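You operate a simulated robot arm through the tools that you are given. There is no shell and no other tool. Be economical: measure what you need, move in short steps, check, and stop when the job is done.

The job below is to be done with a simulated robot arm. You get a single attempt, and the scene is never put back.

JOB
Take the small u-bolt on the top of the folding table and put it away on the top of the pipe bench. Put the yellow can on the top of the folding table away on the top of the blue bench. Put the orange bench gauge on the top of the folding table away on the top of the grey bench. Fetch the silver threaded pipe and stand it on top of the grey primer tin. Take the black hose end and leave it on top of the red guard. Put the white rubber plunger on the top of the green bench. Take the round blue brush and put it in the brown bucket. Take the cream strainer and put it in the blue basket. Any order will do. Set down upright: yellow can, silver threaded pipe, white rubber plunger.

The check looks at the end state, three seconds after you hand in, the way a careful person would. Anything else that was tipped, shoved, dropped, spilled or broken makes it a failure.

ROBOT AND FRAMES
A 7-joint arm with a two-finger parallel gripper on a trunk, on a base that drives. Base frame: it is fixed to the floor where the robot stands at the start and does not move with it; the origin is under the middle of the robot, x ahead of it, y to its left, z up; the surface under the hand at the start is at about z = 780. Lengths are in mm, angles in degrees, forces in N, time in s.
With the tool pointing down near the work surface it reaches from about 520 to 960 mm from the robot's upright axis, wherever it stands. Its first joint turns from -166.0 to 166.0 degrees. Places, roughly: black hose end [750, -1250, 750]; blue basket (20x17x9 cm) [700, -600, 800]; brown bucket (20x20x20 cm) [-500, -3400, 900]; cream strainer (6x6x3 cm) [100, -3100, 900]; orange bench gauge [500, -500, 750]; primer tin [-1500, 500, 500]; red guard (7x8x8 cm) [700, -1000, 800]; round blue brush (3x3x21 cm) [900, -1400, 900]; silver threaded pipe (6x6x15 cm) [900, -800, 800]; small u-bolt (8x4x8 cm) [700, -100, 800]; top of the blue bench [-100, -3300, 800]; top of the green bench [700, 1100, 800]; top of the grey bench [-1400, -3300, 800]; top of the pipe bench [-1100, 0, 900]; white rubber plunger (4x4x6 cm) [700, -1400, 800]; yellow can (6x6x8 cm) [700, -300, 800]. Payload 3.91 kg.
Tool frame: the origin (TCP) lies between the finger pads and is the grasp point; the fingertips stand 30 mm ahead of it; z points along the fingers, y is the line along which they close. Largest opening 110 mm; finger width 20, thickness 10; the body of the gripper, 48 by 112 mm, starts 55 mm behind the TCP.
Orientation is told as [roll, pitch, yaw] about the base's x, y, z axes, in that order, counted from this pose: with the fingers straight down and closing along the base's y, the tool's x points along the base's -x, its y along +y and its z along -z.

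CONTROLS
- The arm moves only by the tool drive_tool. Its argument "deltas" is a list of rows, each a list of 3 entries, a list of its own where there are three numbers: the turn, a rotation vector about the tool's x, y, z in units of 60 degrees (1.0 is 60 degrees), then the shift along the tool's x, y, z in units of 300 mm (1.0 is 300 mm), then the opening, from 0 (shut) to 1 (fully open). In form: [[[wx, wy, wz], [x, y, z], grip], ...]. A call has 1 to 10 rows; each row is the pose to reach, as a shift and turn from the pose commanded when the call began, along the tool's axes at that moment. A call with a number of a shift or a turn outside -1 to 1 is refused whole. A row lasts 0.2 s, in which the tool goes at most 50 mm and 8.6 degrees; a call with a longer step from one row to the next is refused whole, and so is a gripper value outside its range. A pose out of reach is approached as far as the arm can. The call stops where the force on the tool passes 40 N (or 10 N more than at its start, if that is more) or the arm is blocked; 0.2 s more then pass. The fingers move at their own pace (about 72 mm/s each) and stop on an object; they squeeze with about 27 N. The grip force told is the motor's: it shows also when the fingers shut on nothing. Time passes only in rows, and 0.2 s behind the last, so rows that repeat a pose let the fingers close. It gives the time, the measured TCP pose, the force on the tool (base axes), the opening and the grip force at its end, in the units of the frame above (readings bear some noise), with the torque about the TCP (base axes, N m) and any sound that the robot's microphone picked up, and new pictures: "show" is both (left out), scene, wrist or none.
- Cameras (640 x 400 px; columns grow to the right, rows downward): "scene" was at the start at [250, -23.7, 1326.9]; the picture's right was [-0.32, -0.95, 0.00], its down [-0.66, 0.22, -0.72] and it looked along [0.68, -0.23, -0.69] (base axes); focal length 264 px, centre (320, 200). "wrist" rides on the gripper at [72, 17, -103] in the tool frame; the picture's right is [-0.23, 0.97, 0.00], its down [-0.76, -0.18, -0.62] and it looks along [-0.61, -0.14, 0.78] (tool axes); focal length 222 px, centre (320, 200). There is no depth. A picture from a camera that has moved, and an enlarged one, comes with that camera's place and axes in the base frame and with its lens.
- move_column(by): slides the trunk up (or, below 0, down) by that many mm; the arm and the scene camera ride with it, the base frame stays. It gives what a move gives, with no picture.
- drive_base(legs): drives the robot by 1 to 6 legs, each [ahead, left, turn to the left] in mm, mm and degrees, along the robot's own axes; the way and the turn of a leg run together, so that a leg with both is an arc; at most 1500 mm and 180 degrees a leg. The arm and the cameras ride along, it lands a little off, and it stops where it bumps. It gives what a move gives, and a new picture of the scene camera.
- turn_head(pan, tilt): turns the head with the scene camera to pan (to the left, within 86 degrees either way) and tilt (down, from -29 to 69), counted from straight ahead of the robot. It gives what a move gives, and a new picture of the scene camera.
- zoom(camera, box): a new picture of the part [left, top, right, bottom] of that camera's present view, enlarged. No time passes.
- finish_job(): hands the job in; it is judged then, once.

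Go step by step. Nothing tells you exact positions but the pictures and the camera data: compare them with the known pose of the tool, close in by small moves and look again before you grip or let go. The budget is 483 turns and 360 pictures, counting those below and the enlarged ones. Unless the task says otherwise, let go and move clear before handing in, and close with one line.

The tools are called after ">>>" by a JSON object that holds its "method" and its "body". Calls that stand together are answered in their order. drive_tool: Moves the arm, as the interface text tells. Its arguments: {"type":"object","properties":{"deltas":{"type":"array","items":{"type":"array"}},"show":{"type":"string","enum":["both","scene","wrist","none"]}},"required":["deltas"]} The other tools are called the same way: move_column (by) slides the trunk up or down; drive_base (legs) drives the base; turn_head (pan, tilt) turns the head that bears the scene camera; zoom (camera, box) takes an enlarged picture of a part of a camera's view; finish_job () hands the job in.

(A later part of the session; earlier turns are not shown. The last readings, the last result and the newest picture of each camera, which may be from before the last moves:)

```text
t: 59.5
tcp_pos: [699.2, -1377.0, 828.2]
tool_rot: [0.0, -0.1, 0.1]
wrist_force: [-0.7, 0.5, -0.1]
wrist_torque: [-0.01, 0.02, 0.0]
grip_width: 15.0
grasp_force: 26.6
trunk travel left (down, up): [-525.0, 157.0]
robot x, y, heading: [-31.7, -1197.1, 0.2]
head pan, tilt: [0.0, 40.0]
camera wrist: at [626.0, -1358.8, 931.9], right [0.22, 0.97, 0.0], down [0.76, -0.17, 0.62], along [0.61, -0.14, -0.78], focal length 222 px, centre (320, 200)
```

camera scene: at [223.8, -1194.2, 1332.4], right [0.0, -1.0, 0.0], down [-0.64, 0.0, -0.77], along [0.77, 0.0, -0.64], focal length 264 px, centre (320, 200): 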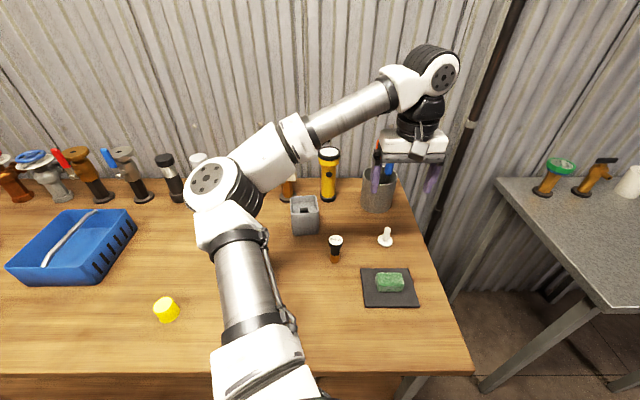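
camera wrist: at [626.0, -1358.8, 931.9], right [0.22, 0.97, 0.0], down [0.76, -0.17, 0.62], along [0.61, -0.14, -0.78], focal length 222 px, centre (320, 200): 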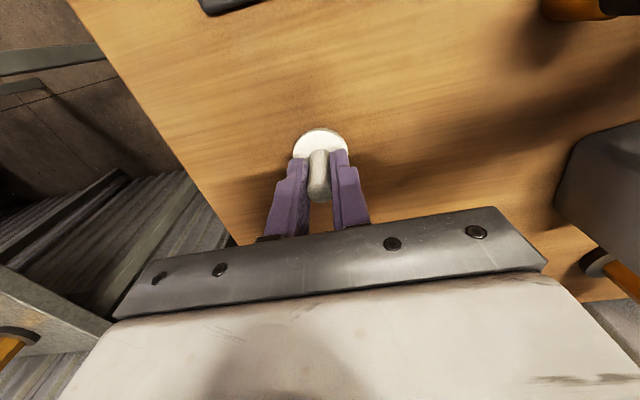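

Gripped. Lift, retract, back off and drive to the green bench.

>>> {"method": "drive_tool", "body": {"deltas": [[[0, 0, 0], [0, 0, -0.1], 0.05], [[0, 0, 0], [0, 0, -0.25], 0.05], [[0, 0, 0], [0, 0, -0.4], 0.05], [[0, 0, 0], [0, 0, -0.55], 0.05], [[0, 0, 0], [0, 0, -0.7], 0.05], [[0, 0, 0], [0.1, 0.1, -0.75], 0.05], [[0, 0, 0], [0.2, 0.2, -0.75], 0.05], [[0, 0, 0], [0.3, 0.3, -0.75], 0.05], [[0, 0, 0], [0.4, 0.4, -0.75], 0.05], [[0, 0, 0], [0.5, 0.45, -0.75], 0.05]], "show": "none"}}

>>> {"method": "drive_base", "body": {"legs": [[-200, 0, 0], [0, 1200, 0], [0, 900, 0]]}}

```text
t: 61.7
tcp_pos: [547.8, -1242.4, 1051.4]
tool_rot: [0.0, 0.0, 0.2]
wrist_force: [-0.1, 0.3, -0.5]
wrist_torque: [-0.02, 0.0, 0.0]
grip_width: 14.7
grasp_force: 27.1
trunk travel left (down, up): [-525.0, 157.0]
robot x, y, heading: [-30.0, -1194.7, 0.0]
head pan, tilt: [0.0, 40.0]
```

```text
t: 79.5
tcp_pos: [359.6, 859.2, 1052.2]
tool_rot: [0.0, 0.1, -0.4]
wrist_force: [0.2, -0.3, -1.2]
wrist_torque: [0.0, 0.0, 0.01]
grip_width: 15.4
grasp_force: 27.0
trunk travel left (down, up): [-525.0, 157.0]
robot x, y, heading: [-220.5, 914.4, -0.9]
head pan, tilt: [0.0, 40.0]
camera scene: at [35.7, 912.7, 1332.4], right [-0.02, -1.0, 0.0], down [-0.64, 0.01, -0.77], along [0.77, -0.01, -0.64], focal length 264 px, centre (320, 200)
```

scene: 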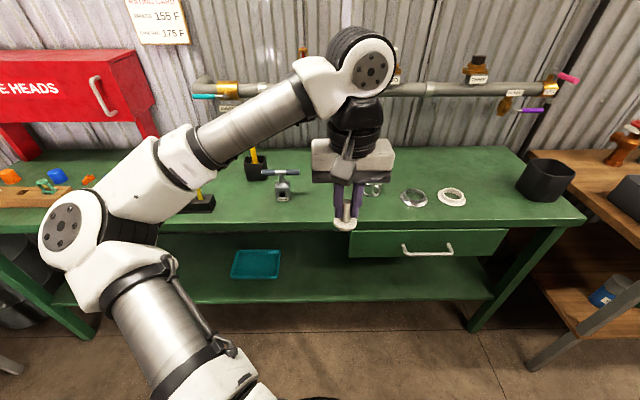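

The green bench has clear space near (650, 880). Drive closer and bring the plunger over it.

>>> {"method": "drive_base", "body": {"legs": [[190, 0, 0.9]]}}

```text
t: 81.0
tcp_pos: [547.9, 868.7, 1051.2]
tool_rot: [0.0, 0.0, 0.6]
wrist_force: [-1.2, 0.9, -0.7]
wrist_torque: [0.01, 0.0, 0.01]
grip_width: 15.3
grasp_force: 26.6
trunk travel left (down, up): [-525.0, 157.0]
robot x, y, heading: [-34.4, 910.1, 0.2]
head pan, tilt: [0.0, 40.0]
camera scene: at [223.2, 915.5, 1332.2], right [0.0, -1.0, 0.0], down [-0.64, 0.0, -0.77], along [0.77, 0.0, -0.64], focal length 264 px, centre (320, 200)
```

scene: 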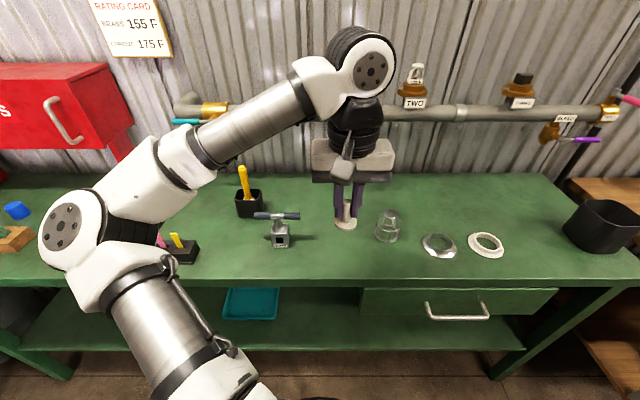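

>>> {"method": "drive_tool", "body": {"deltas": [[[0, 0, 0], [-0.12, 0.03, 0.05], 0.05], [[0, 0, 0], [-0.24, 0.055, 0.12], 0.05], [[0, 0, 0], [-0.273, 0.055, 0.25], 0.05], [[0, 0, 0], [-0.273, 0.055, 0.4], 0.05], [[0, 0, 0], [-0.273, 0.055, 0.55], 0.05], [[0, 0, 0], [-0.273, 0.055, 0.6], 0.05]]}}

```text
t: 82.4
tcp_pos: [626.7, 887.0, 872.0]
tool_rot: [0.0, 0.0, 0.6]
wrist_force: [-0.3, -0.2, -0.4]
wrist_torque: [-0.01, -0.01, -0.03]
grip_width: 15.1
grasp_force: 26.5
trunk travel left (down, up): [-525.0, 157.0]
robot x, y, heading: [-34.4, 909.2, 0.1]
head pan, tilt: [0.0, 40.0]
camera scene: at [222.6, 915.5, 1332.4], right [0.0, -1.0, 0.0], down [-0.64, 0.0, -0.77], along [0.77, 0.0, -0.64], focal length 264 px, centre (320, 200)
camera wrist: at [554.7, 904.5, 975.3], right [0.22, 0.98, 0.0], down [0.76, -0.17, 0.62], along [0.61, -0.14, -0.78], focal length 222 px, centre (320, 200)
```

scene: 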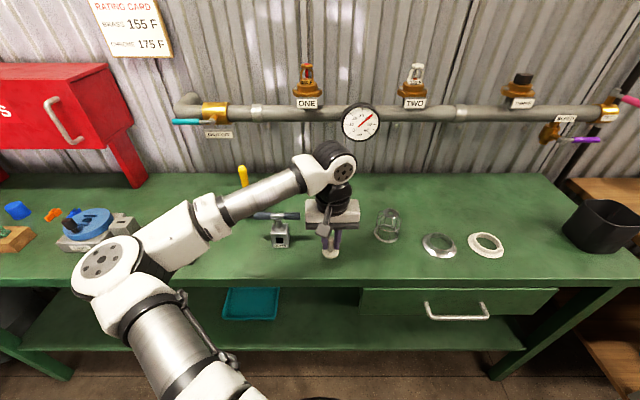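
wrist: 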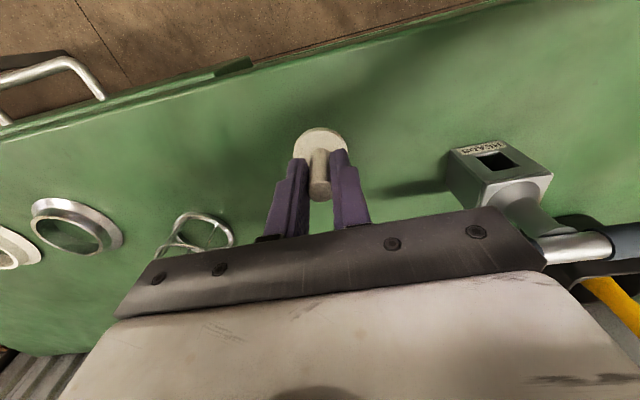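

Lower in small steps until contact.

>>> {"method": "drive_tool", "body": {"deltas": [[[0, 0, 0], [0, 0, 0.04], 0.05], [[0, 0, 0], [0, 0, 0.07], 0.05], [[0, 0, 0], [0, 0, 0.085], 0.05], [[0, 0, 0], [0, 0, 0.095], 0.05], [[0, 0, 0], [0, 0, 0.105], 0.05], [[0, 0, 0], [0, 0, 0.113], 0.05], [[0, 0, 0], [0, 0, 0.12], 0.05], [[0, 0, 0], [0, 0, 0.127], 0.05]], "show": "none"}}

```text
t: 83.4
tcp_pos: [627.7, 887.4, 850.2]
tool_rot: [-0.1, -0.7, 0.5]
wrist_force: [-9.3, 1.3, 22.6]
wrist_torque: [-0.01, 0.55, -0.03]
grip_width: 15.4
grasp_force: 27.0
trunk travel left (down, up): [-525.0, 157.0]
robot x, y, heading: [-35.8, 913.4, -0.2]
head pan, tilt: [0.0, 40.0]
stopped in row 5: the force on the tool passed its limit at 42 N (the readings are from after the stop); the commanded pose is now the measured one
```

>>> {"method": "drive_tool", "body": {"deltas": [[[0, 0, 0], [0, 0, -0.004], 0.05], [[0, 0, 0], [0, 0, -0.004], 0.4], [[0, 0, 0], [0, 0, -0.004], 0.4], [[0, 0, 0], [0, 0, -0.1], 0.4], [[0, 0, 0], [0, 0, -0.25], 0.4], [[0, 0, 0], [0, 0, -0.4], 0.4], [[0, 0, 0], [0, 0, -0.55], 0.4], [[0, 0, 0], [0.15, 0, -0.6], 0.4], [[0, 0, 0], [0.3, 0, -0.6], 0.4]]}}

```text
t: 85.4
tcp_pos: [536.6, 886.1, 1026.3]
tool_rot: [-0.2, -0.3, 0.7]
wrist_force: [0.8, -0.1, 0.2]
wrist_torque: [0.02, -0.04, -0.03]
grip_width: 43.9
grasp_force: 0.0
trunk travel left (down, up): [-525.0, 157.0]
robot x, y, heading: [-33.2, 911.8, 0.1]
head pan, tilt: [0.0, 40.0]
camera scene: at [222.2, 915.7, 1332.5], right [0.0, -1.0, 0.0], down [-0.64, 0.0, -0.77], along [0.77, 0.0, -0.64], focal length 264 px, centre (320, 200)
camera wrist: at [463.3, 902.7, 1127.4], right [0.22, 0.98, 0.0], down [0.76, -0.17, 0.63], along [0.61, -0.14, -0.78], focal length 222 px, centre (320, 200)
```

scene: 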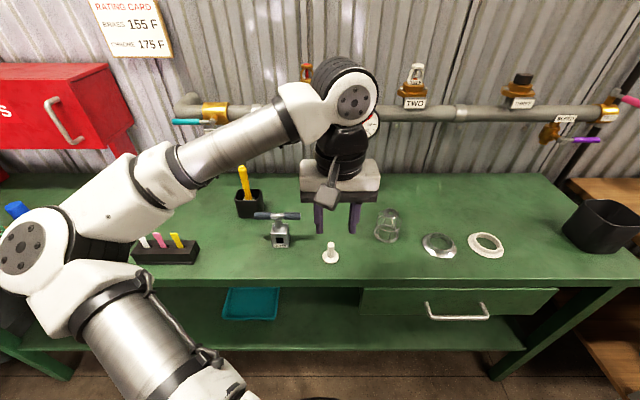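
wrist: 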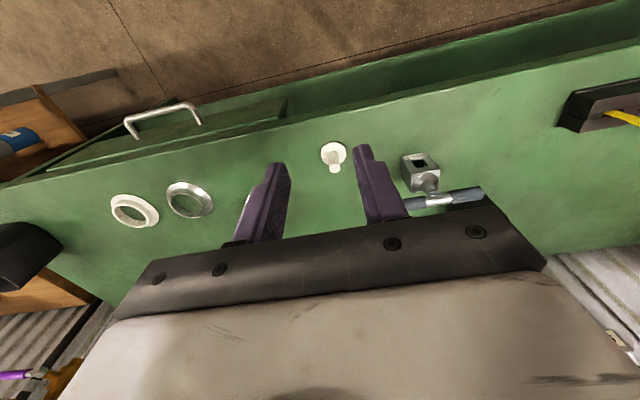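

The plunger stands on the green bench. Now back off and turn to look for the primer tin.

>>> {"method": "drive_base", "body": {"legs": [[-250, 0, 0], [0, 0, 90]]}}

>>> {"method": "turn_head", "body": {"pan": 75, "tilt": 30}}

```text
t: 91.1
tcp_pos: [-234.5, 1482.9, 1023.9]
tool_rot: [-0.1, -0.4, 88.7]
wrist_force: [0.4, 0.0, -0.3]
wrist_torque: [0.01, 0.01, -0.01]
grip_width: 43.9
grasp_force: 0.0
trunk travel left (down, up): [-525.0, 157.0]
robot x, y, heading: [-280.9, 913.5, 88.2]
head pan, tilt: [0.0, 40.0]
camera scene: at [-269.5, 1169.8, 1332.4], right [1.0, -0.03, 0.0], down [-0.02, -0.64, -0.77], along [0.02, 0.77, -0.64], focal length 264 px, centre (320, 200)
```

scene: 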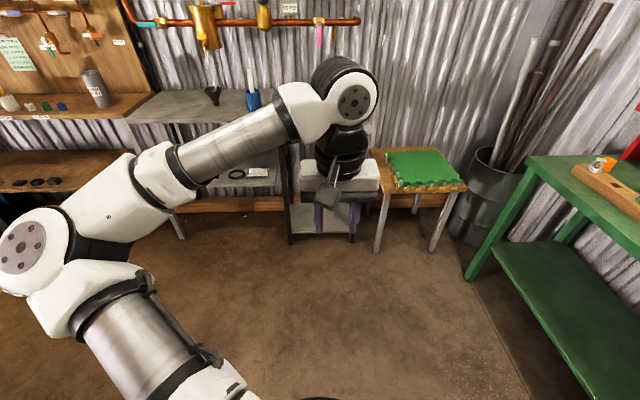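

```text
t: 92.5
tcp_pos: [-233.2, 1483.3, 1024.7]
tool_rot: [-0.2, -0.4, 88.7]
wrist_force: [0.0, 0.7, -0.7]
wrist_torque: [-0.01, -0.02, 0.01]
grip_width: 44.1
grasp_force: 0.1
trunk travel left (down, up): [-525.0, 157.0]
robot x, y, heading: [-279.0, 915.7, 88.0]
head pan, tilt: [75.0, 30.0]
camera scene: at [-358.8, 1111.1, 1347.7], right [0.29, 0.96, 0.0], down [0.48, -0.15, -0.87], along [-0.83, 0.25, -0.5], focal length 264 px, centre (320, 200)
```

scene: 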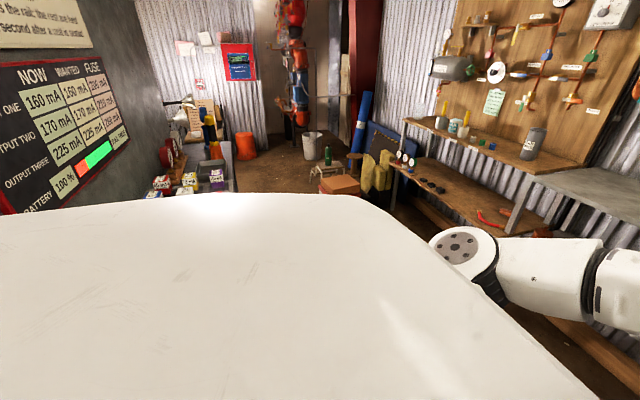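

>>> {"method": "zoom", "body": {"camera": "scene", "box": [120, 90, 440, 230]}}

>>> {"method": "drive_base", "body": {"legs": [[0, 0, 70], [300, 0, 0]]}}

>>> {"method": "turn_head", "body": {"pan": 20, "tilt": 25}}

```text
2.00 times, centred on (280, 160) of scene
camera zoom: at [-358.8, 1111.1, 1347.7], right [0.29, 0.96, 0.0], down [0.48, -0.15, -0.87], along [-0.83, 0.25, -0.5], focal length 528 px, centre (400, 280)
```

zoom: 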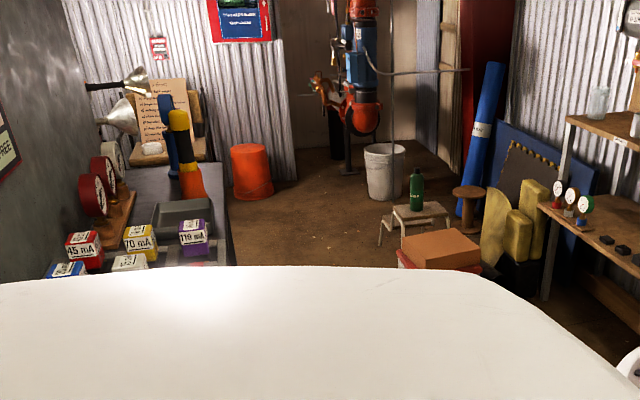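

```text
t: 96.3
tcp_pos: [-796.7, 1157.1, 1024.7]
tool_rot: [0.0, -0.3, 158.0]
wrist_force: [-0.2, -1.0, -0.4]
wrist_torque: [0.0, -0.03, -0.01]
grip_width: 43.8
grasp_force: 0.1
trunk travel left (down, up): [-525.0, 157.0]
robot x, y, heading: [-281.5, 916.1, 157.7]
head pan, tilt: [75.0, 30.0]
stopped in leg 1: the robot was blocked; the commanded pose is now the measured one
camera scene: at [-489.0, 909.7, 1347.9], right [-0.8, 0.61, 0.0], down [0.3, 0.4, -0.87], along [-0.53, -0.69, -0.5], focal length 264 px, centre (320, 200)
```

scene: 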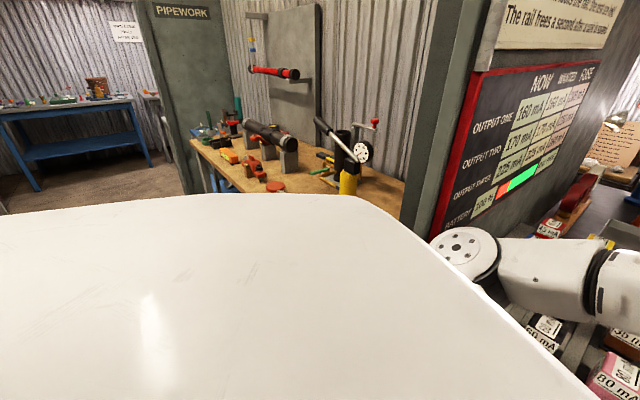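

```text
t: 97.5
tcp_pos: [-797.5, 1157.6, 1024.0]
tool_rot: [0.0, -0.3, 158.1]
wrist_force: [0.1, -0.7, 0.0]
wrist_torque: [0.02, 0.0, 0.01]
grip_width: 44.0
grasp_force: 0.1
trunk travel left (down, up): [-525.0, 157.0]
robot x, y, heading: [-283.3, 911.0, 157.8]
head pan, tilt: [20.0, 25.0]
camera scene: at [-526.4, 985.8, 1355.7], right [0.04, 1.0, 0.0], down [0.42, -0.02, -0.91], along [-0.91, 0.03, -0.42], focal length 264 px, centre (320, 200)
```

scene: 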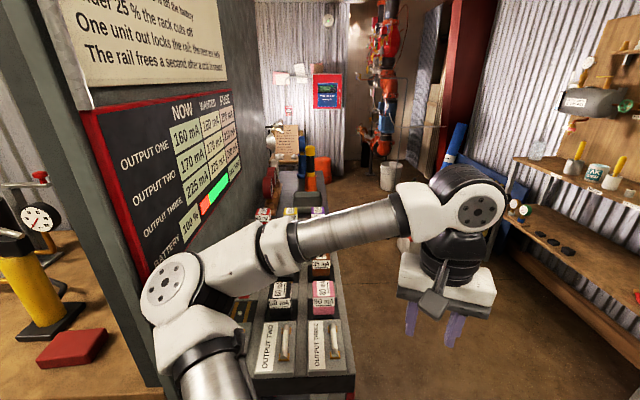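

>>> {"method": "zoom", "body": {"camera": "scene", "box": [240, 110, 420, 250]}}

>>> {"method": "zoom", "body": {"camera": "scene", "box": [500, 100, 640, 260]}}

>>> {"method": "turn_head", "body": {"pan": 10, "tilt": 62}}

```text
2.86 times, centred on (330, 180) of scene
camera zoom: at [-526.4, 985.8, 1355.7], right [0.04, 1.0, 0.0], down [0.42, -0.02, -0.91], along [-0.91, 0.03, -0.42], focal length 755 px, centre (291, 257)
```

zoom: 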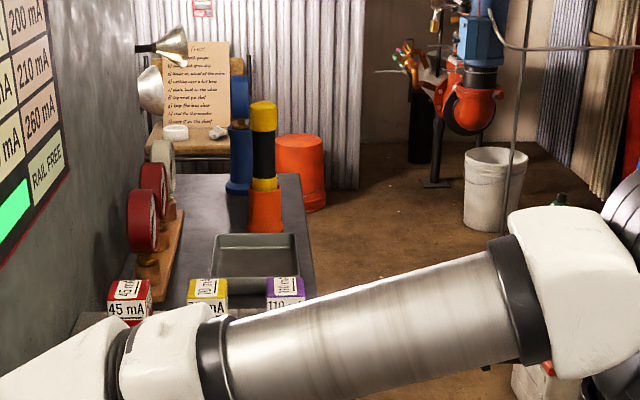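

```text
2.50 times, centred on (570, 180) of scene
camera zoom: at [-526.4, 985.8, 1355.7], right [0.04, 1.0, 0.0], down [0.42, -0.02, -0.91], along [-0.91, 0.03, -0.42], focal length 661 px, centre (-305, 250)
```

zoom: 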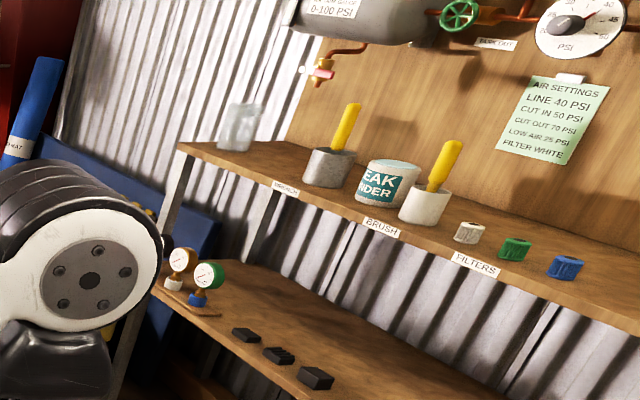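

```text
t: 98.5
tcp_pos: [-798.0, 1156.9, 1023.9]
tool_rot: [0.0, -0.4, 157.9]
wrist_force: [-0.2, -0.2, 0.7]
wrist_torque: [0.02, -0.02, -0.02]
grip_width: 43.9
grasp_force: 0.0
trunk travel left (down, up): [-525.0, 157.0]
robot x, y, heading: [-276.8, 911.8, 157.7]
head pan, tilt: [10.0, 62.0]
camera scene: at [-497.3, 995.8, 1303.4], right [0.21, 0.98, 0.0], down [0.86, -0.19, -0.47], along [-0.46, 0.1, -0.88], focal length 264 px, centre (320, 200)
```

scene: 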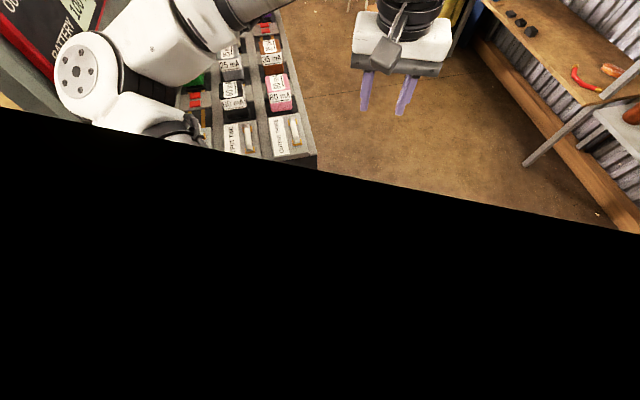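

The tin is not on the desk or the air shelves. It may be low down, so I'll go back before the pipe bench, lower the trunk and look beneath it.

>>> {"method": "drive_base", "body": {"legs": [[0, 0, -65], [0, -280, 0], [-550, 0, 0], [0, 0, 85]]}}

>>> {"method": "move_column", "body": {"by": -420}}

>>> {"method": "turn_head", "body": {"pan": 0, "tilt": 15}}

```text
t: 110.8
tcp_pos: [-547.0, 430.8, 1024.4]
tool_rot: [0.0, -0.4, 176.6]
wrist_force: [0.6, 0.0, -0.4]
wrist_torque: [0.01, 0.03, -0.02]
grip_width: 43.9
grasp_force: 0.1
trunk travel left (down, up): [-525.0, 157.0]
robot x, y, heading: [20.5, 367.1, 176.6]
head pan, tilt: [10.0, 62.0]
camera scene: at [-209.8, 372.0, 1303.4], right [-0.11, 0.99, 0.0], down [0.88, 0.1, -0.47], along [-0.47, -0.05, -0.88], focal length 264 px, centre (320, 200)
```

scene: 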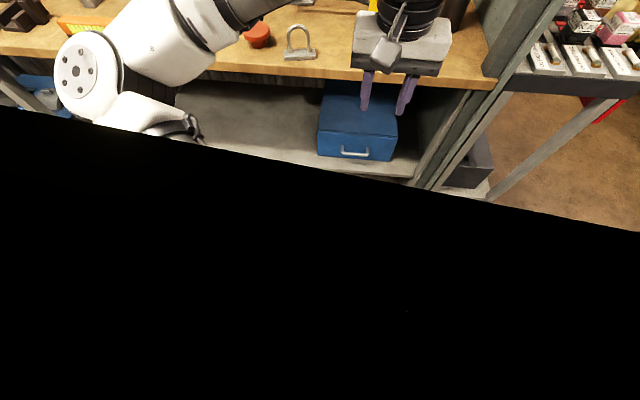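

```text
refused: -420 is not a number from -400 to 400
```

```text
t: 111.9
tcp_pos: [-547.6, 431.2, 1023.5]
tool_rot: [-0.1, -0.4, 176.6]
wrist_force: [-0.5, -0.4, -1.8]
wrist_torque: [-0.01, 0.03, 0.01]
grip_width: 44.1
grasp_force: 0.2
trunk travel left (down, up): [-525.0, 157.0]
robot x, y, heading: [22.1, 362.0, 176.2]
head pan, tilt: [0.0, 15.0]
camera scene: at [-239.0, 385.1, 1371.9], right [0.07, 1.0, 0.0], down [0.26, -0.02, -0.97], along [-0.96, 0.06, -0.26], focal length 264 px, centre (320, 200)
```

scene: 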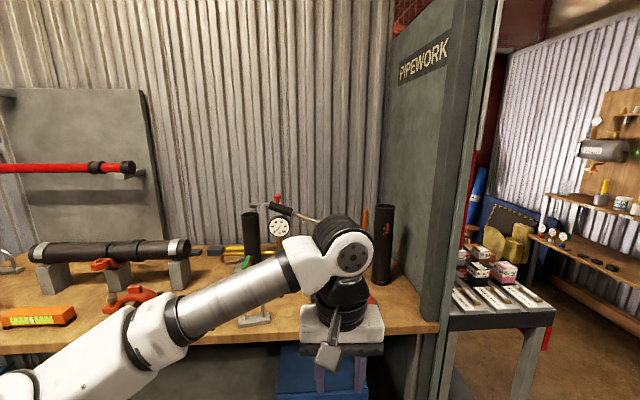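

>>> {"method": "move_column", "body": {"by": -400}}

>>> {"method": "turn_head", "body": {"pan": 0, "tilt": 25}}

```text
t: 115.7
tcp_pos: [-546.9, 429.5, 624.8]
tool_rot: [-0.2, -0.4, 176.6]
wrist_force: [0.2, -0.4, -0.1]
wrist_torque: [-0.01, 0.0, 0.02]
grip_width: 43.9
grasp_force: 0.1
trunk travel left (down, up): [-125.0, 557.0]
robot x, y, heading: [23.2, 364.1, 176.2]
head pan, tilt: [0.0, 15.0]
```

```text
t: 116.5
tcp_pos: [-547.3, 431.0, 625.2]
tool_rot: [-0.2, -0.5, 176.6]
wrist_force: [-0.1, 0.1, -0.3]
wrist_torque: [0.02, 0.01, 0.0]
grip_width: 44.0
grasp_force: 0.0
trunk travel left (down, up): [-125.0, 557.0]
robot x, y, heading: [24.7, 366.8, 176.3]
head pan, tilt: [0.0, 25.0]
camera scene: at [-237.8, 385.0, 955.8], right [0.07, 1.0, 0.0], down [0.42, -0.03, -0.91], along [-0.9, 0.06, -0.42], focal length 264 px, centre (320, 200)
```

scene: 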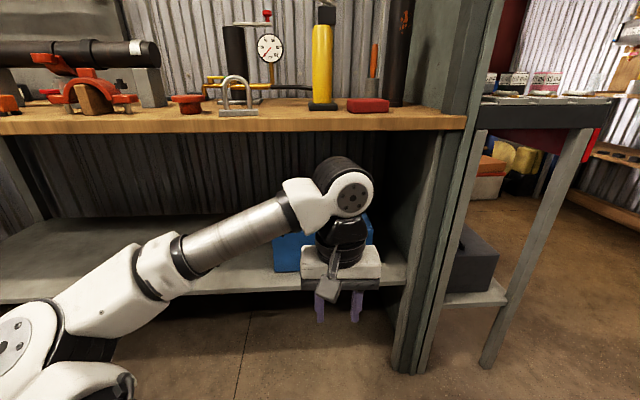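

Nothing low there. I'll raise the trunk, return to the folding table for the can and gauge, and look for the tin from the other side on the way.

>>> {"method": "move_column", "body": {"by": 400}}

>>> {"method": "drive_base", "body": {"legs": [[220, 0, 0], [0, 0, 180], [0, -750, 3.7], [190, 0, 0]]}}

>>> {"method": "turn_head", "body": {"pan": 0, "tilt": 45}}

```text
t: 120.3
tcp_pos: [-547.0, 431.9, 1024.7]
tool_rot: [-0.1, -0.4, 176.7]
wrist_force: [-0.8, -0.6, 0.8]
wrist_torque: [0.0, 0.0, 0.02]
grip_width: 43.8
grasp_force: 0.1
trunk travel left (down, up): [-525.0, 157.0]
robot x, y, heading: [20.0, 367.8, 176.5]
head pan, tilt: [0.0, 25.0]
```

```text
t: 136.5
tcp_pos: [536.4, -390.2, 1022.6]
tool_rot: [-0.2, -0.4, 0.3]
wrist_force: [0.7, 0.5, 0.0]
wrist_torque: [0.0, 0.01, -0.03]
grip_width: 44.0
grasp_force: 0.0
trunk travel left (down, up): [-525.0, 157.0]
robot x, y, heading: [-36.8, -361.3, -0.2]
head pan, tilt: [0.0, 25.0]
camera scene: at [228.8, -359.6, 1355.5], right [0.0, -1.0, 0.0], down [-0.42, 0.0, -0.91], along [0.91, 0.0, -0.42], focal length 264 px, centre (320, 200)
```

scene: 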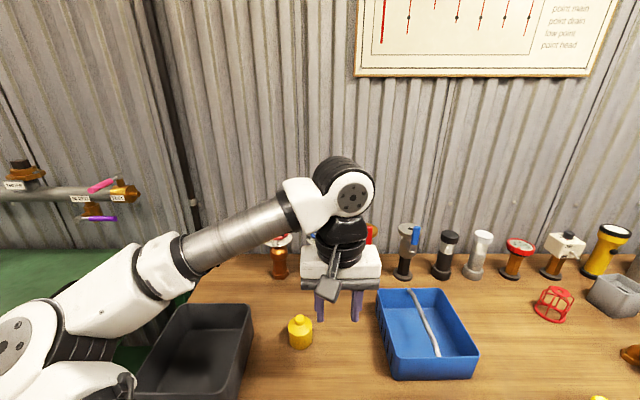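

```text
t: 137.3
tcp_pos: [536.6, -389.6, 1024.8]
tool_rot: [-0.2, -0.4, 0.4]
wrist_force: [-0.3, 0.2, -0.5]
wrist_torque: [0.0, -0.03, -0.02]
grip_width: 44.3
grasp_force: 0.0
trunk travel left (down, up): [-525.0, 157.0]
robot x, y, heading: [-35.3, -361.7, 0.2]
head pan, tilt: [0.0, 45.0]
camera scene: at [217.4, -359.6, 1325.2], right [0.0, -1.0, 0.0], down [-0.71, 0.0, -0.71], along [0.71, 0.0, -0.71], focal length 264 px, centre (320, 200)
```

scene: 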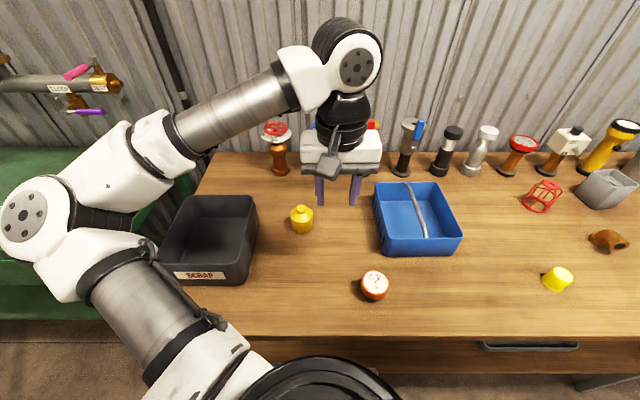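

The yellow can is near (655, -317); the orange gauge lies face-up near (486, -474). First the can.

>>> {"method": "drive_tool", "body": {"deltas": [[[0, 0, 0], [-0.1, 0.06, 0.08], 0.85], [[0, 0, 0], [-0.2, 0.12, 0.16], 0.85], [[0, 0, 0], [-0.3, 0.18, 0.24], 0.85], [[0, 0, 0], [-0.397, 0.243, 0.3], 0.85], [[0, 0, 0], [-0.397, 0.243, 0.3], 0.85]]}}

```text
t: 138.5
tcp_pos: [657.2, -317.0, 936.0]
tool_rot: [-0.1, -0.4, 0.3]
wrist_force: [0.2, 0.0, 0.1]
wrist_torque: [0.0, 0.0, 0.0]
grip_width: 93.4
grasp_force: 0.0
trunk travel left (down, up): [-525.0, 157.0]
robot x, y, heading: [-30.1, -362.0, -0.1]
head pan, tilt: [0.0, 45.0]
camera scene: at [217.3, -359.7, 1325.2], right [0.0, -1.0, 0.0], down [-0.71, 0.0, -0.71], along [0.71, 0.0, -0.71], focal length 264 px, centre (320, 200)
camera wrist: at [583.3, -300.4, 1037.6], right [0.22, 0.98, 0.0], down [0.76, -0.17, 0.63], along [0.61, -0.14, -0.78], focal length 222 px, centre (320, 200)
```

scene: 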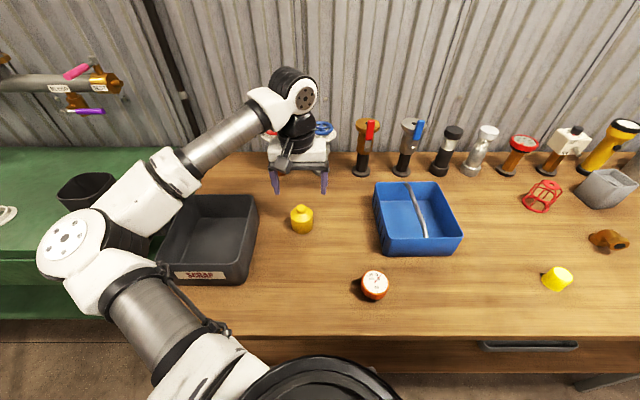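
wrist: 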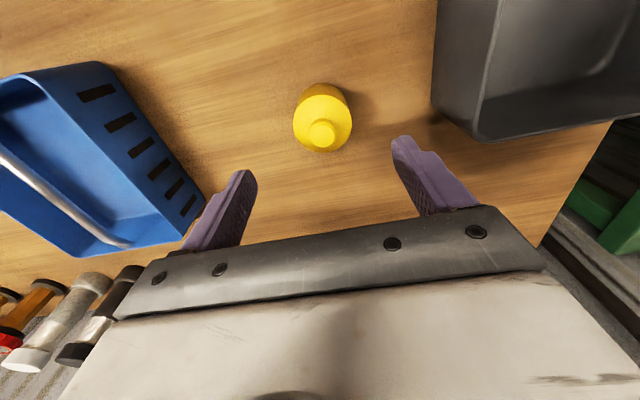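

>>> {"method": "drive_tool", "body": {"deltas": [[[0, 0, 0], [-0.012, 0.003, 0.15], 0.85], [[0, 0, 0], [-0.012, 0.003, 0.28], 0.85], [[0, 0, 0], [-0.012, 0.003, 0.37], 0.85], [[0, 0, 0], [-0.012, 0.003, 0.37], 0.3], [[0, 0, 0], [-0.012, 0.003, 0.37], 0.3], [[0, 0, 0], [-0.012, 0.003, 0.37], 0.3]], "show": "wrist"}}

```text
t: 139.9
tcp_pos: [661.0, -314.4, 825.0]
tool_rot: [-0.1, -0.4, 0.4]
wrist_force: [0.3, -0.8, 0.4]
wrist_torque: [0.01, 0.01, 0.0]
grip_width: 55.2
grasp_force: 26.6
trunk travel left (down, up): [-525.0, 157.0]
robot x, y, heading: [-35.2, -359.7, 0.3]
head pan, tilt: [0.0, 45.0]
camera wrist: at [587.5, -297.9, 927.5], right [0.22, 0.98, 0.0], down [0.76, -0.17, 0.63], along [0.61, -0.14, -0.78], focal length 222 px, centre (320, 200)
```

wrist: 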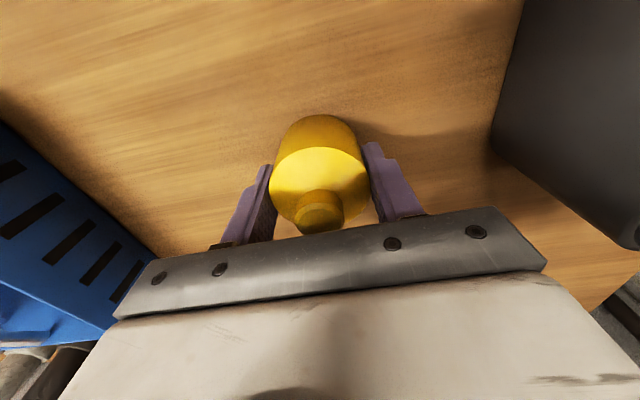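

Gripped. Lift, back off, turn towards the blue bench and stop short of it to look around.

>>> {"method": "drive_tool", "body": {"deltas": [[[0, 0, 0], [0, 0, -0.12], 0.3], [[0, 0, 0], [0, 0, -0.27], 0.3], [[0, 0, 0], [0, 0, -0.42], 0.3], [[0, 0, 0], [0, 0, -0.57], 0.3], [[0, 0, 0], [0, 0, -0.7], 0.3], [[0, 0, 0], [0.1, -0.05, -0.8], 0.3], [[0, 0, 0], [0.2, -0.1, -0.8], 0.3], [[0, 0, 0], [0.3, -0.12, -0.8], 0.3], [[0, 0, 0], [0.4, -0.12, -0.8], 0.3]], "show": "none"}}

>>> {"method": "drive_base", "body": {"legs": [[-250, 0, 0], [0, 0, -90], [1300, 0, 0]]}}

>>> {"method": "turn_head", "body": {"pan": -75, "tilt": 25}}

```text
t: 141.9
tcp_pos: [535.9, -353.0, 1063.4]
tool_rot: [-0.2, -0.4, 0.4]
wrist_force: [0.4, 0.1, -1.4]
wrist_torque: [-0.03, 0.01, 0.0]
grip_width: 55.1
grasp_force: 26.9
trunk travel left (down, up): [-525.0, 157.0]
robot x, y, heading: [-35.1, -359.3, 0.3]
head pan, tilt: [0.0, 45.0]
```

```text
t: 153.8
tcp_pos: [-283.0, -2231.4, 1062.1]
tool_rot: [-0.2, -0.4, -90.1]
wrist_force: [0.6, 0.3, -1.9]
wrist_torque: [0.01, 0.0, -0.01]
grip_width: 55.1
grasp_force: 27.3
trunk travel left (down, up): [-525.0, 157.0]
robot x, y, heading: [-290.2, -1658.2, -90.2]
head pan, tilt: [0.0, 45.0]
camera scene: at [-288.6, -1907.3, 1325.1], right [-1.0, 0.01, 0.0], down [0.01, 0.71, -0.71], along [-0.01, -0.71, -0.71], focal length 264 px, centre (320, 200)
```

scene: 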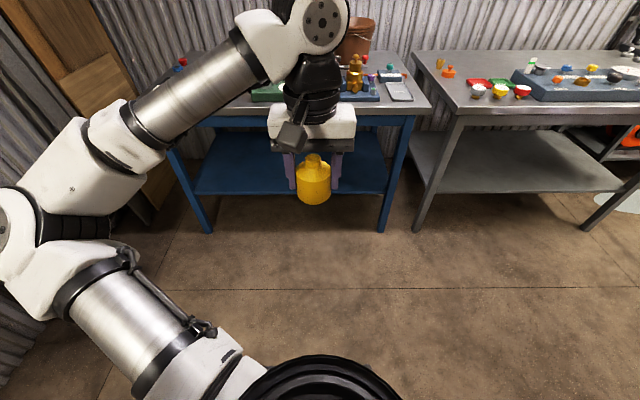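

```text
t: 155.2
tcp_pos: [-282.8, -2231.6, 1063.1]
tool_rot: [0.0, -0.4, -90.2]
wrist_force: [-0.2, 0.5, -2.0]
wrist_torque: [0.03, 0.01, -0.01]
grip_width: 55.1
grasp_force: 26.4
trunk travel left (down, up): [-525.0, 157.0]
robot x, y, heading: [-289.3, -1655.5, -90.4]
head pan, tilt: [-75.0, 25.0]
camera scene: at [-377.2, -1849.1, 1355.7], right [-0.25, 0.97, 0.0], down [0.41, 0.11, -0.91], along [-0.88, -0.23, -0.42], focal length 264 px, centre (320, 200)
```

scene: 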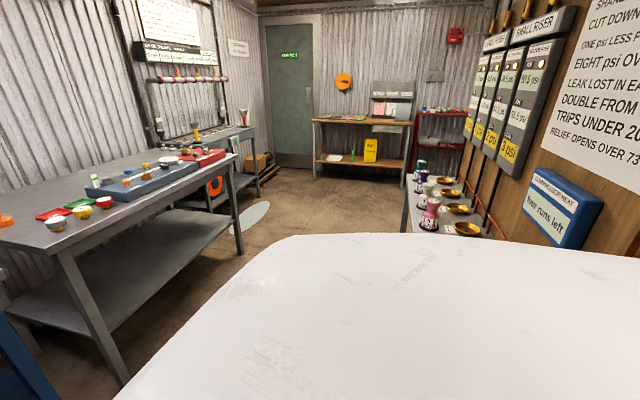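

The blue bench is ahead, grey bench to its right. I'll drive up to the blue bench.

>>> {"method": "drive_base", "body": {"legs": [[720, 150, 0]]}}

>>> {"method": "turn_head", "body": {"pan": 0, "tilt": 45}}

```text
t: 159.3
tcp_pos: [-145.2, -2964.6, 1062.0]
tool_rot: [-0.1, -0.4, -90.5]
wrist_force: [-0.3, -0.3, 0.2]
wrist_torque: [0.05, -0.03, 0.0]
grip_width: 55.0
grasp_force: 26.6
trunk travel left (down, up): [-525.0, 157.0]
robot x, y, heading: [-147.4, -2391.6, -90.7]
head pan, tilt: [-75.0, 25.0]
camera scene: at [-237.1, -2581.6, 1355.6], right [-0.24, 0.97, 0.0], down [0.41, 0.1, -0.91], along [-0.88, -0.22, -0.42], focal length 264 px, centre (320, 200)
```

scene: 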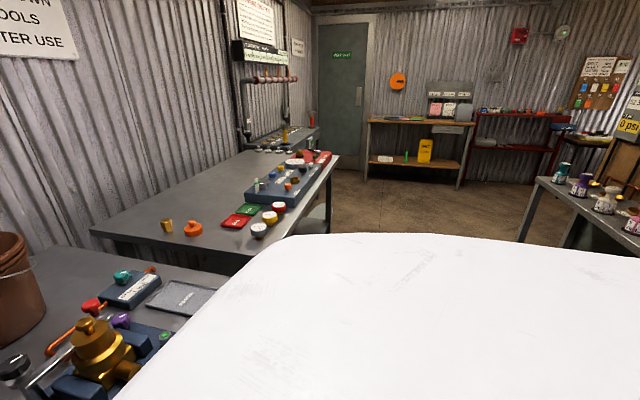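

```text
t: 160.8
tcp_pos: [-145.6, -2963.8, 1061.6]
tool_rot: [-0.1, -0.5, -90.5]
wrist_force: [-0.4, -0.3, -2.9]
wrist_torque: [0.02, 0.0, 0.0]
grip_width: 55.1
grasp_force: 27.0
trunk travel left (down, up): [-525.0, 157.0]
robot x, y, heading: [-148.9, -2395.0, -90.7]
head pan, tilt: [0.0, 45.0]
camera scene: at [-149.0, -2640.1, 1325.1], right [-1.0, 0.02, 0.0], down [0.01, 0.71, -0.71], along [-0.01, -0.71, -0.71], focal length 264 px, centre (320, 200)
```

scene: 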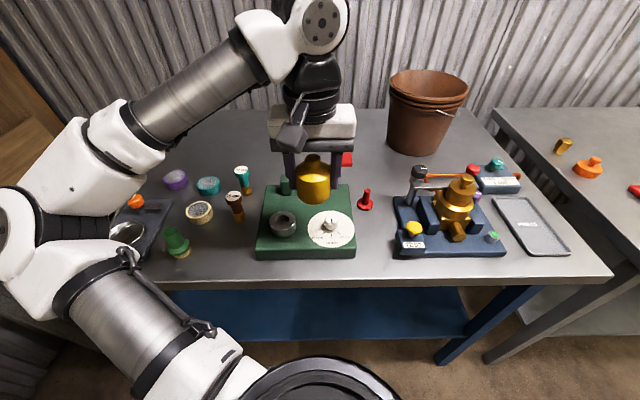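

>>> {"method": "zoom", "body": {"camera": "wrist", "box": [0, 0, 640, 400]}}

>>> {"method": "zoom", "body": {"camera": "scene", "box": [80, 80, 400, 280]}}

```text
1.00 times, centred on (320, 200) of wrist (not enlarged: the box is as wide or as high as the picture)
camera zoom: at [-127.9, -2890.7, 1164.7], right [0.97, -0.24, 0.0], down [-0.18, -0.76, 0.63], along [-0.15, -0.61, -0.78], focal length 222 px, centre (320, 200)
```

zoom: 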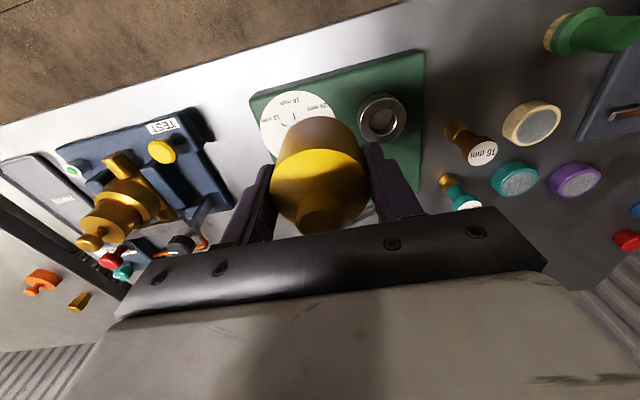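

```text
2.00 times, centred on (240, 180) of scene
camera zoom: at [-149.0, -2640.1, 1325.1], right [-1.0, 0.02, 0.0], down [0.01, 0.71, -0.71], along [-0.01, -0.71, -0.71], focal length 528 px, centre (480, 240)
```

zoom: 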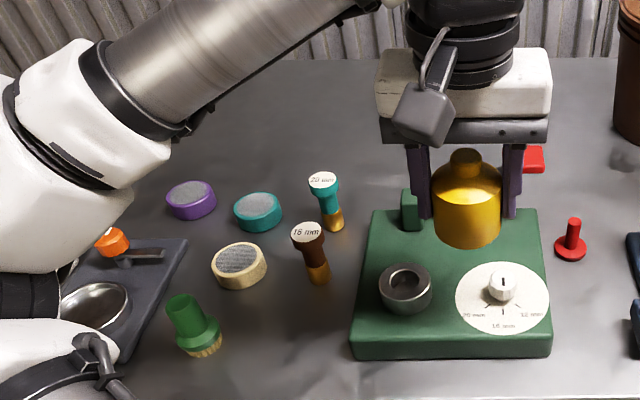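

I'll place the can on the free rear area near (-60, -3290). Move a little closer, then reach.

>>> {"method": "drive_base", "body": {"legs": [[70, 0, 0.6]]}}

>>> {"method": "drive_tool", "body": {"deltas": [[[0, 0, 0], [-0.14, 0.05, 0], 0.3], [[0, 0, 0], [-0.28, 0.1, 0], 0.3], [[0, 0, 0], [-0.42, 0.15, 0], 0.3], [[0, 0, 0], [-0.56, 0.2, 0], 0.3], [[0, 0, 0], [-0.7, 0.25, 0.05], 0.3], [[0, 0, 0], [-0.82, 0.3, 0.1], 0.3], [[0, 0, 0], [-0.82, 0.3, 0.2], 0.3]]}}

```text
t: 161.8
tcp_pos: [-140.2, -3034.6, 1061.1]
tool_rot: [-0.1, -0.3, -89.8]
wrist_force: [-0.6, 0.6, -1.8]
wrist_torque: [0.0, 0.01, 0.0]
grip_width: 55.0
grasp_force: 27.1
trunk travel left (down, up): [-525.0, 157.0]
robot x, y, heading: [-148.8, -2462.8, -90.1]
head pan, tilt: [0.0, 45.0]
camera scene: at [-147.0, -2711.7, 1324.9], right [-1.0, 0.0, 0.0], down [0.0, 0.71, -0.71], along [0.0, -0.71, -0.71], focal length 264 px, centre (320, 200)
```

scene: 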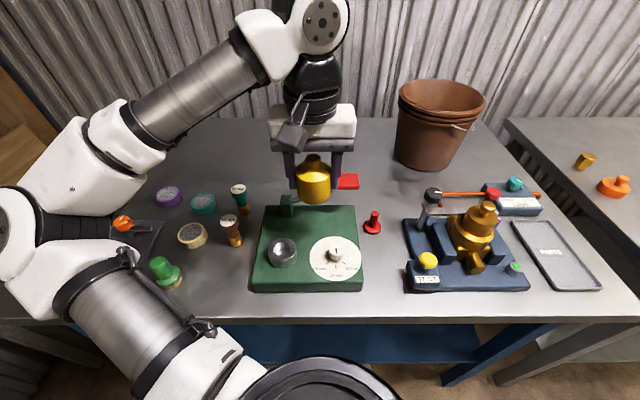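

```text
t: 163.4
tcp_pos: [-48.7, -3281.9, 1003.8]
tool_rot: [-0.2, -0.5, -89.9]
wrist_force: [-0.1, 0.1, -1.3]
wrist_torque: [-0.03, 0.01, 0.03]
grip_width: 54.9
grasp_force: 27.3
trunk travel left (down, up): [-525.0, 157.0]
robot x, y, heading: [-146.7, -2458.4, -90.2]
head pan, tilt: [0.0, 45.0]
camera scene: at [-146.9, -2711.0, 1325.1], right [-1.0, 0.0, 0.0], down [0.0, 0.71, -0.71], along [0.0, -0.71, -0.71], focal length 264 px, centre (320, 200)
camera wrist: at [-31.6, -3208.6, 1106.4], right [0.97, -0.23, 0.0], down [-0.18, -0.76, 0.63], along [-0.14, -0.61, -0.78], focal length 222 px, centre (320, 200)
```

scene: 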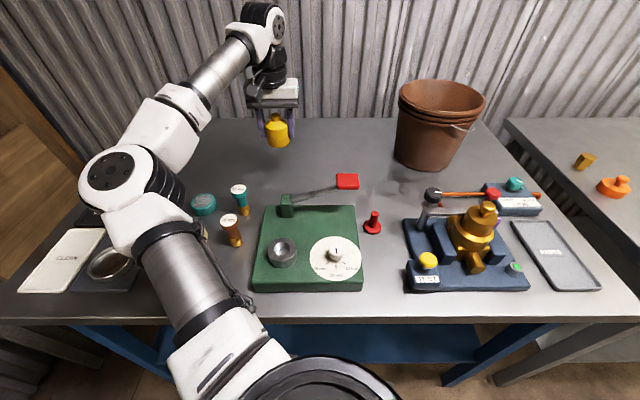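
wrist: 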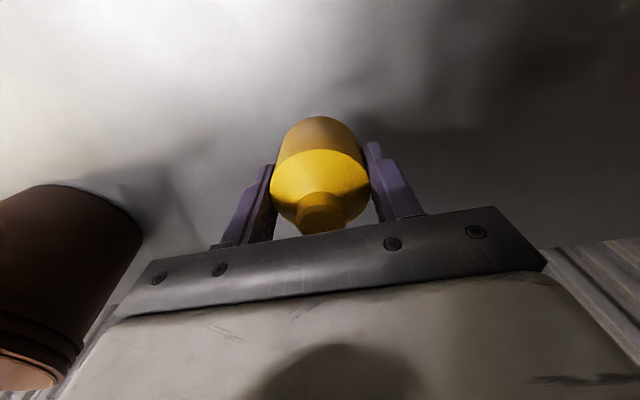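

>>> {"method": "drive_tool", "body": {"deltas": [[[0, 0, 0], [0, 0, 0.14], 0.3], [[0, 0, 0], [0, 0, 0.26], 0.3], [[0, 0, 0], [0, 0, 0.34], 0.3], [[0, 0, 0], [0, 0, 0.38], 0.3]]}}

```text
t: 164.4
tcp_pos: [-48.5, -3283.2, 894.9]
tool_rot: [-0.1, -0.9, -90.0]
wrist_force: [1.3, -4.3, 22.1]
wrist_torque: [0.3, -0.11, -0.14]
grip_width: 55.5
grasp_force: 27.1
trunk travel left (down, up): [-525.0, 157.0]
robot x, y, heading: [-151.4, -2464.1, -90.2]
head pan, tilt: [0.0, 45.0]
camera scene: at [-147.3, -2709.1, 1326.2], right [-1.0, 0.0, 0.0], down [0.0, 0.71, -0.71], along [0.0, -0.71, -0.71], focal length 264 px, centre (320, 200)
camera wrist: at [-32.1, -3207.6, 996.4], right [0.97, -0.22, 0.0], down [-0.17, -0.75, 0.63], along [-0.14, -0.62, -0.77], focal length 222 px, centre (320, 200)
```

scene: 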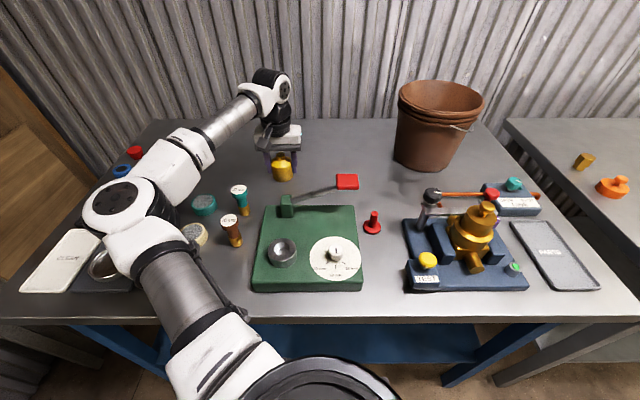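
wrist: 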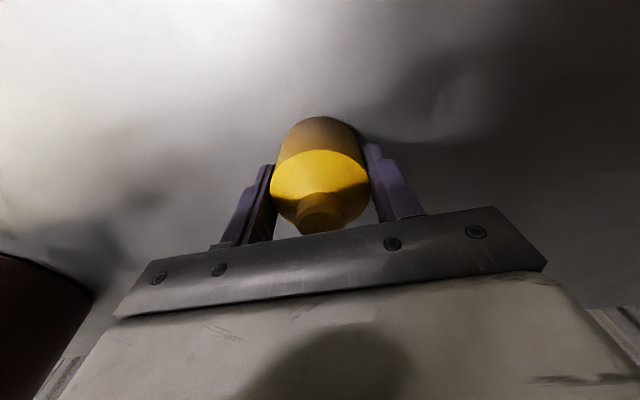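

It's on the bench (top at about z 850). Release and rise.

>>> {"method": "drive_tool", "body": {"deltas": [[[0, 0, 0], [0, 0, -0.006], 0.3], [[0, 0, 0], [0, 0, -0.006], 0.8], [[0, 0, 0], [0, 0, -0.006], 0.8], [[0, 0, 0], [0, 0, -0.1], 0.8], [[0, 0, 0], [0, 0, -0.25], 0.8], [[0, 0, 0], [0, 0, -0.4], 0.8], [[0, 0, 0], [0, 0, -0.55], 0.8], [[0, 0, 0], [0.15, -0.05, -0.55], 0.8], [[0, 0, 0], [0.3, -0.1, -0.55], 0.8], [[0, 0, 0], [0.45, -0.15, -0.55], 0.8]], "show": "scene"}}

```text
t: 166.6
tcp_pos: [-94.2, -3143.1, 1054.5]
tool_rot: [-0.1, -0.5, -90.0]
wrist_force: [-0.4, 0.6, 0.5]
wrist_torque: [0.0, -0.01, -0.01]
grip_width: 88.0
grasp_force: 0.0
trunk travel left (down, up): [-525.0, 157.0]
robot x, y, heading: [-147.0, -2460.9, -90.1]
head pan, tilt: [0.0, 45.0]
camera scene: at [-147.1, -2710.5, 1325.2], right [-1.0, 0.0, 0.0], down [0.0, 0.71, -0.71], along [0.0, -0.71, -0.71], focal length 264 px, centre (320, 200)
```

scene: 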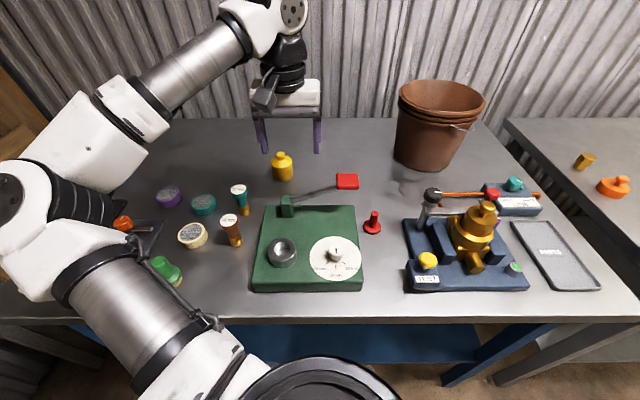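

The can is standing. Next the cream strainer, at about (123, -3056) on this bench.

>>> {"method": "drive_tool", "body": {"deltas": [[[0, 0, 0], [0.06, 0.15, 0], 0.8], [[0, 0, 0], [0.12, 0.3, 0], 0.8], [[0, 0, 0], [0.18, 0.45, 0], 0.8], [[0, 0, 0], [0.24, 0.6, 0], 0.8], [[0, 0, 0], [0.29, 0.72, 0.07], 0.8], [[0, 0, 0], [0.29, 0.72, 0.2], 0.8], [[0, 0, 0], [0.29, 0.72, 0.2], 0.8]]}}

```text
t: 168.2
tcp_pos: [119.5, -3058.8, 991.1]
tool_rot: [0.0, -0.4, -90.0]
wrist_force: [-0.3, 0.3, 0.3]
wrist_torque: [-0.01, -0.01, 0.0]
grip_width: 88.2
grasp_force: 0.3
trunk travel left (down, up): [-525.0, 157.0]
robot x, y, heading: [-144.4, -2463.6, -90.2]
head pan, tilt: [0.0, 45.0]
camera scene: at [-147.1, -2710.8, 1325.2], right [-1.0, 0.0, 0.0], down [0.0, 0.71, -0.71], along [0.0, -0.71, -0.71], focal length 264 px, centre (320, 200)
camera wrist: at [136.5, -2985.3, 1094.4], right [0.97, -0.23, 0.0], down [-0.18, -0.76, 0.63], along [-0.14, -0.61, -0.78], focal length 222 px, centre (320, 200)
```

scene: 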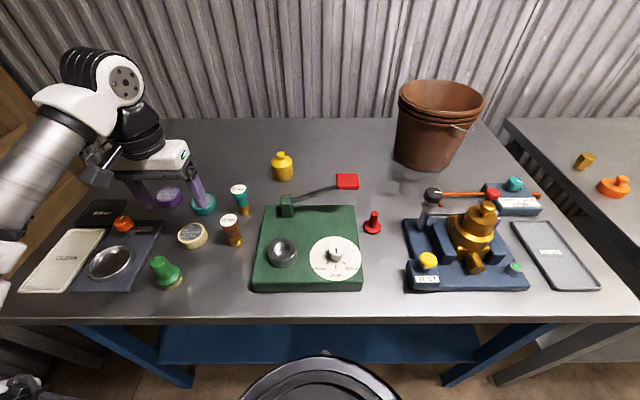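
wrist: 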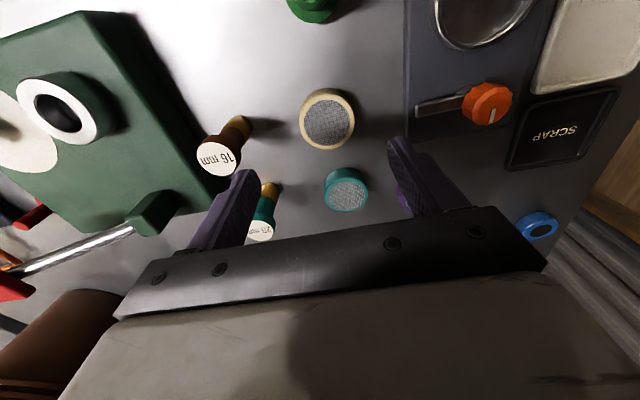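

>>> {"method": "drive_tool", "body": {"deltas": [[[0, 0, 0], [0, 0.026, 0.13], 0.76], [[0, 0, 0], [0, 0.026, 0.25], 0.76], [[0, 0, 0], [0, 0.026, 0.32], 0.76], [[0, 0, 0], [0, 0.026, 0.345], 0.76]], "show": "wrist"}}

```text
t: 169.2
tcp_pos: [127.4, -3060.8, 889.7]
tool_rot: [-0.1, -0.5, -89.9]
wrist_force: [0.5, -0.6, -0.1]
wrist_torque: [0.03, 0.0, 0.02]
grip_width: 83.6
grasp_force: 0.0
trunk travel left (down, up): [-525.0, 157.0]
robot x, y, heading: [-142.5, -2459.3, -90.0]
head pan, tilt: [0.0, 45.0]
camera wrist: at [144.5, -2986.3, 992.1], right [0.97, -0.23, 0.0], down [-0.18, -0.76, 0.63], along [-0.14, -0.61, -0.78], focal length 222 px, centre (320, 200)
```

wrist: 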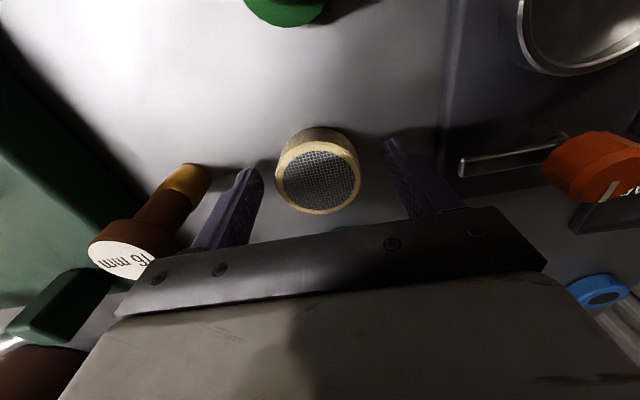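

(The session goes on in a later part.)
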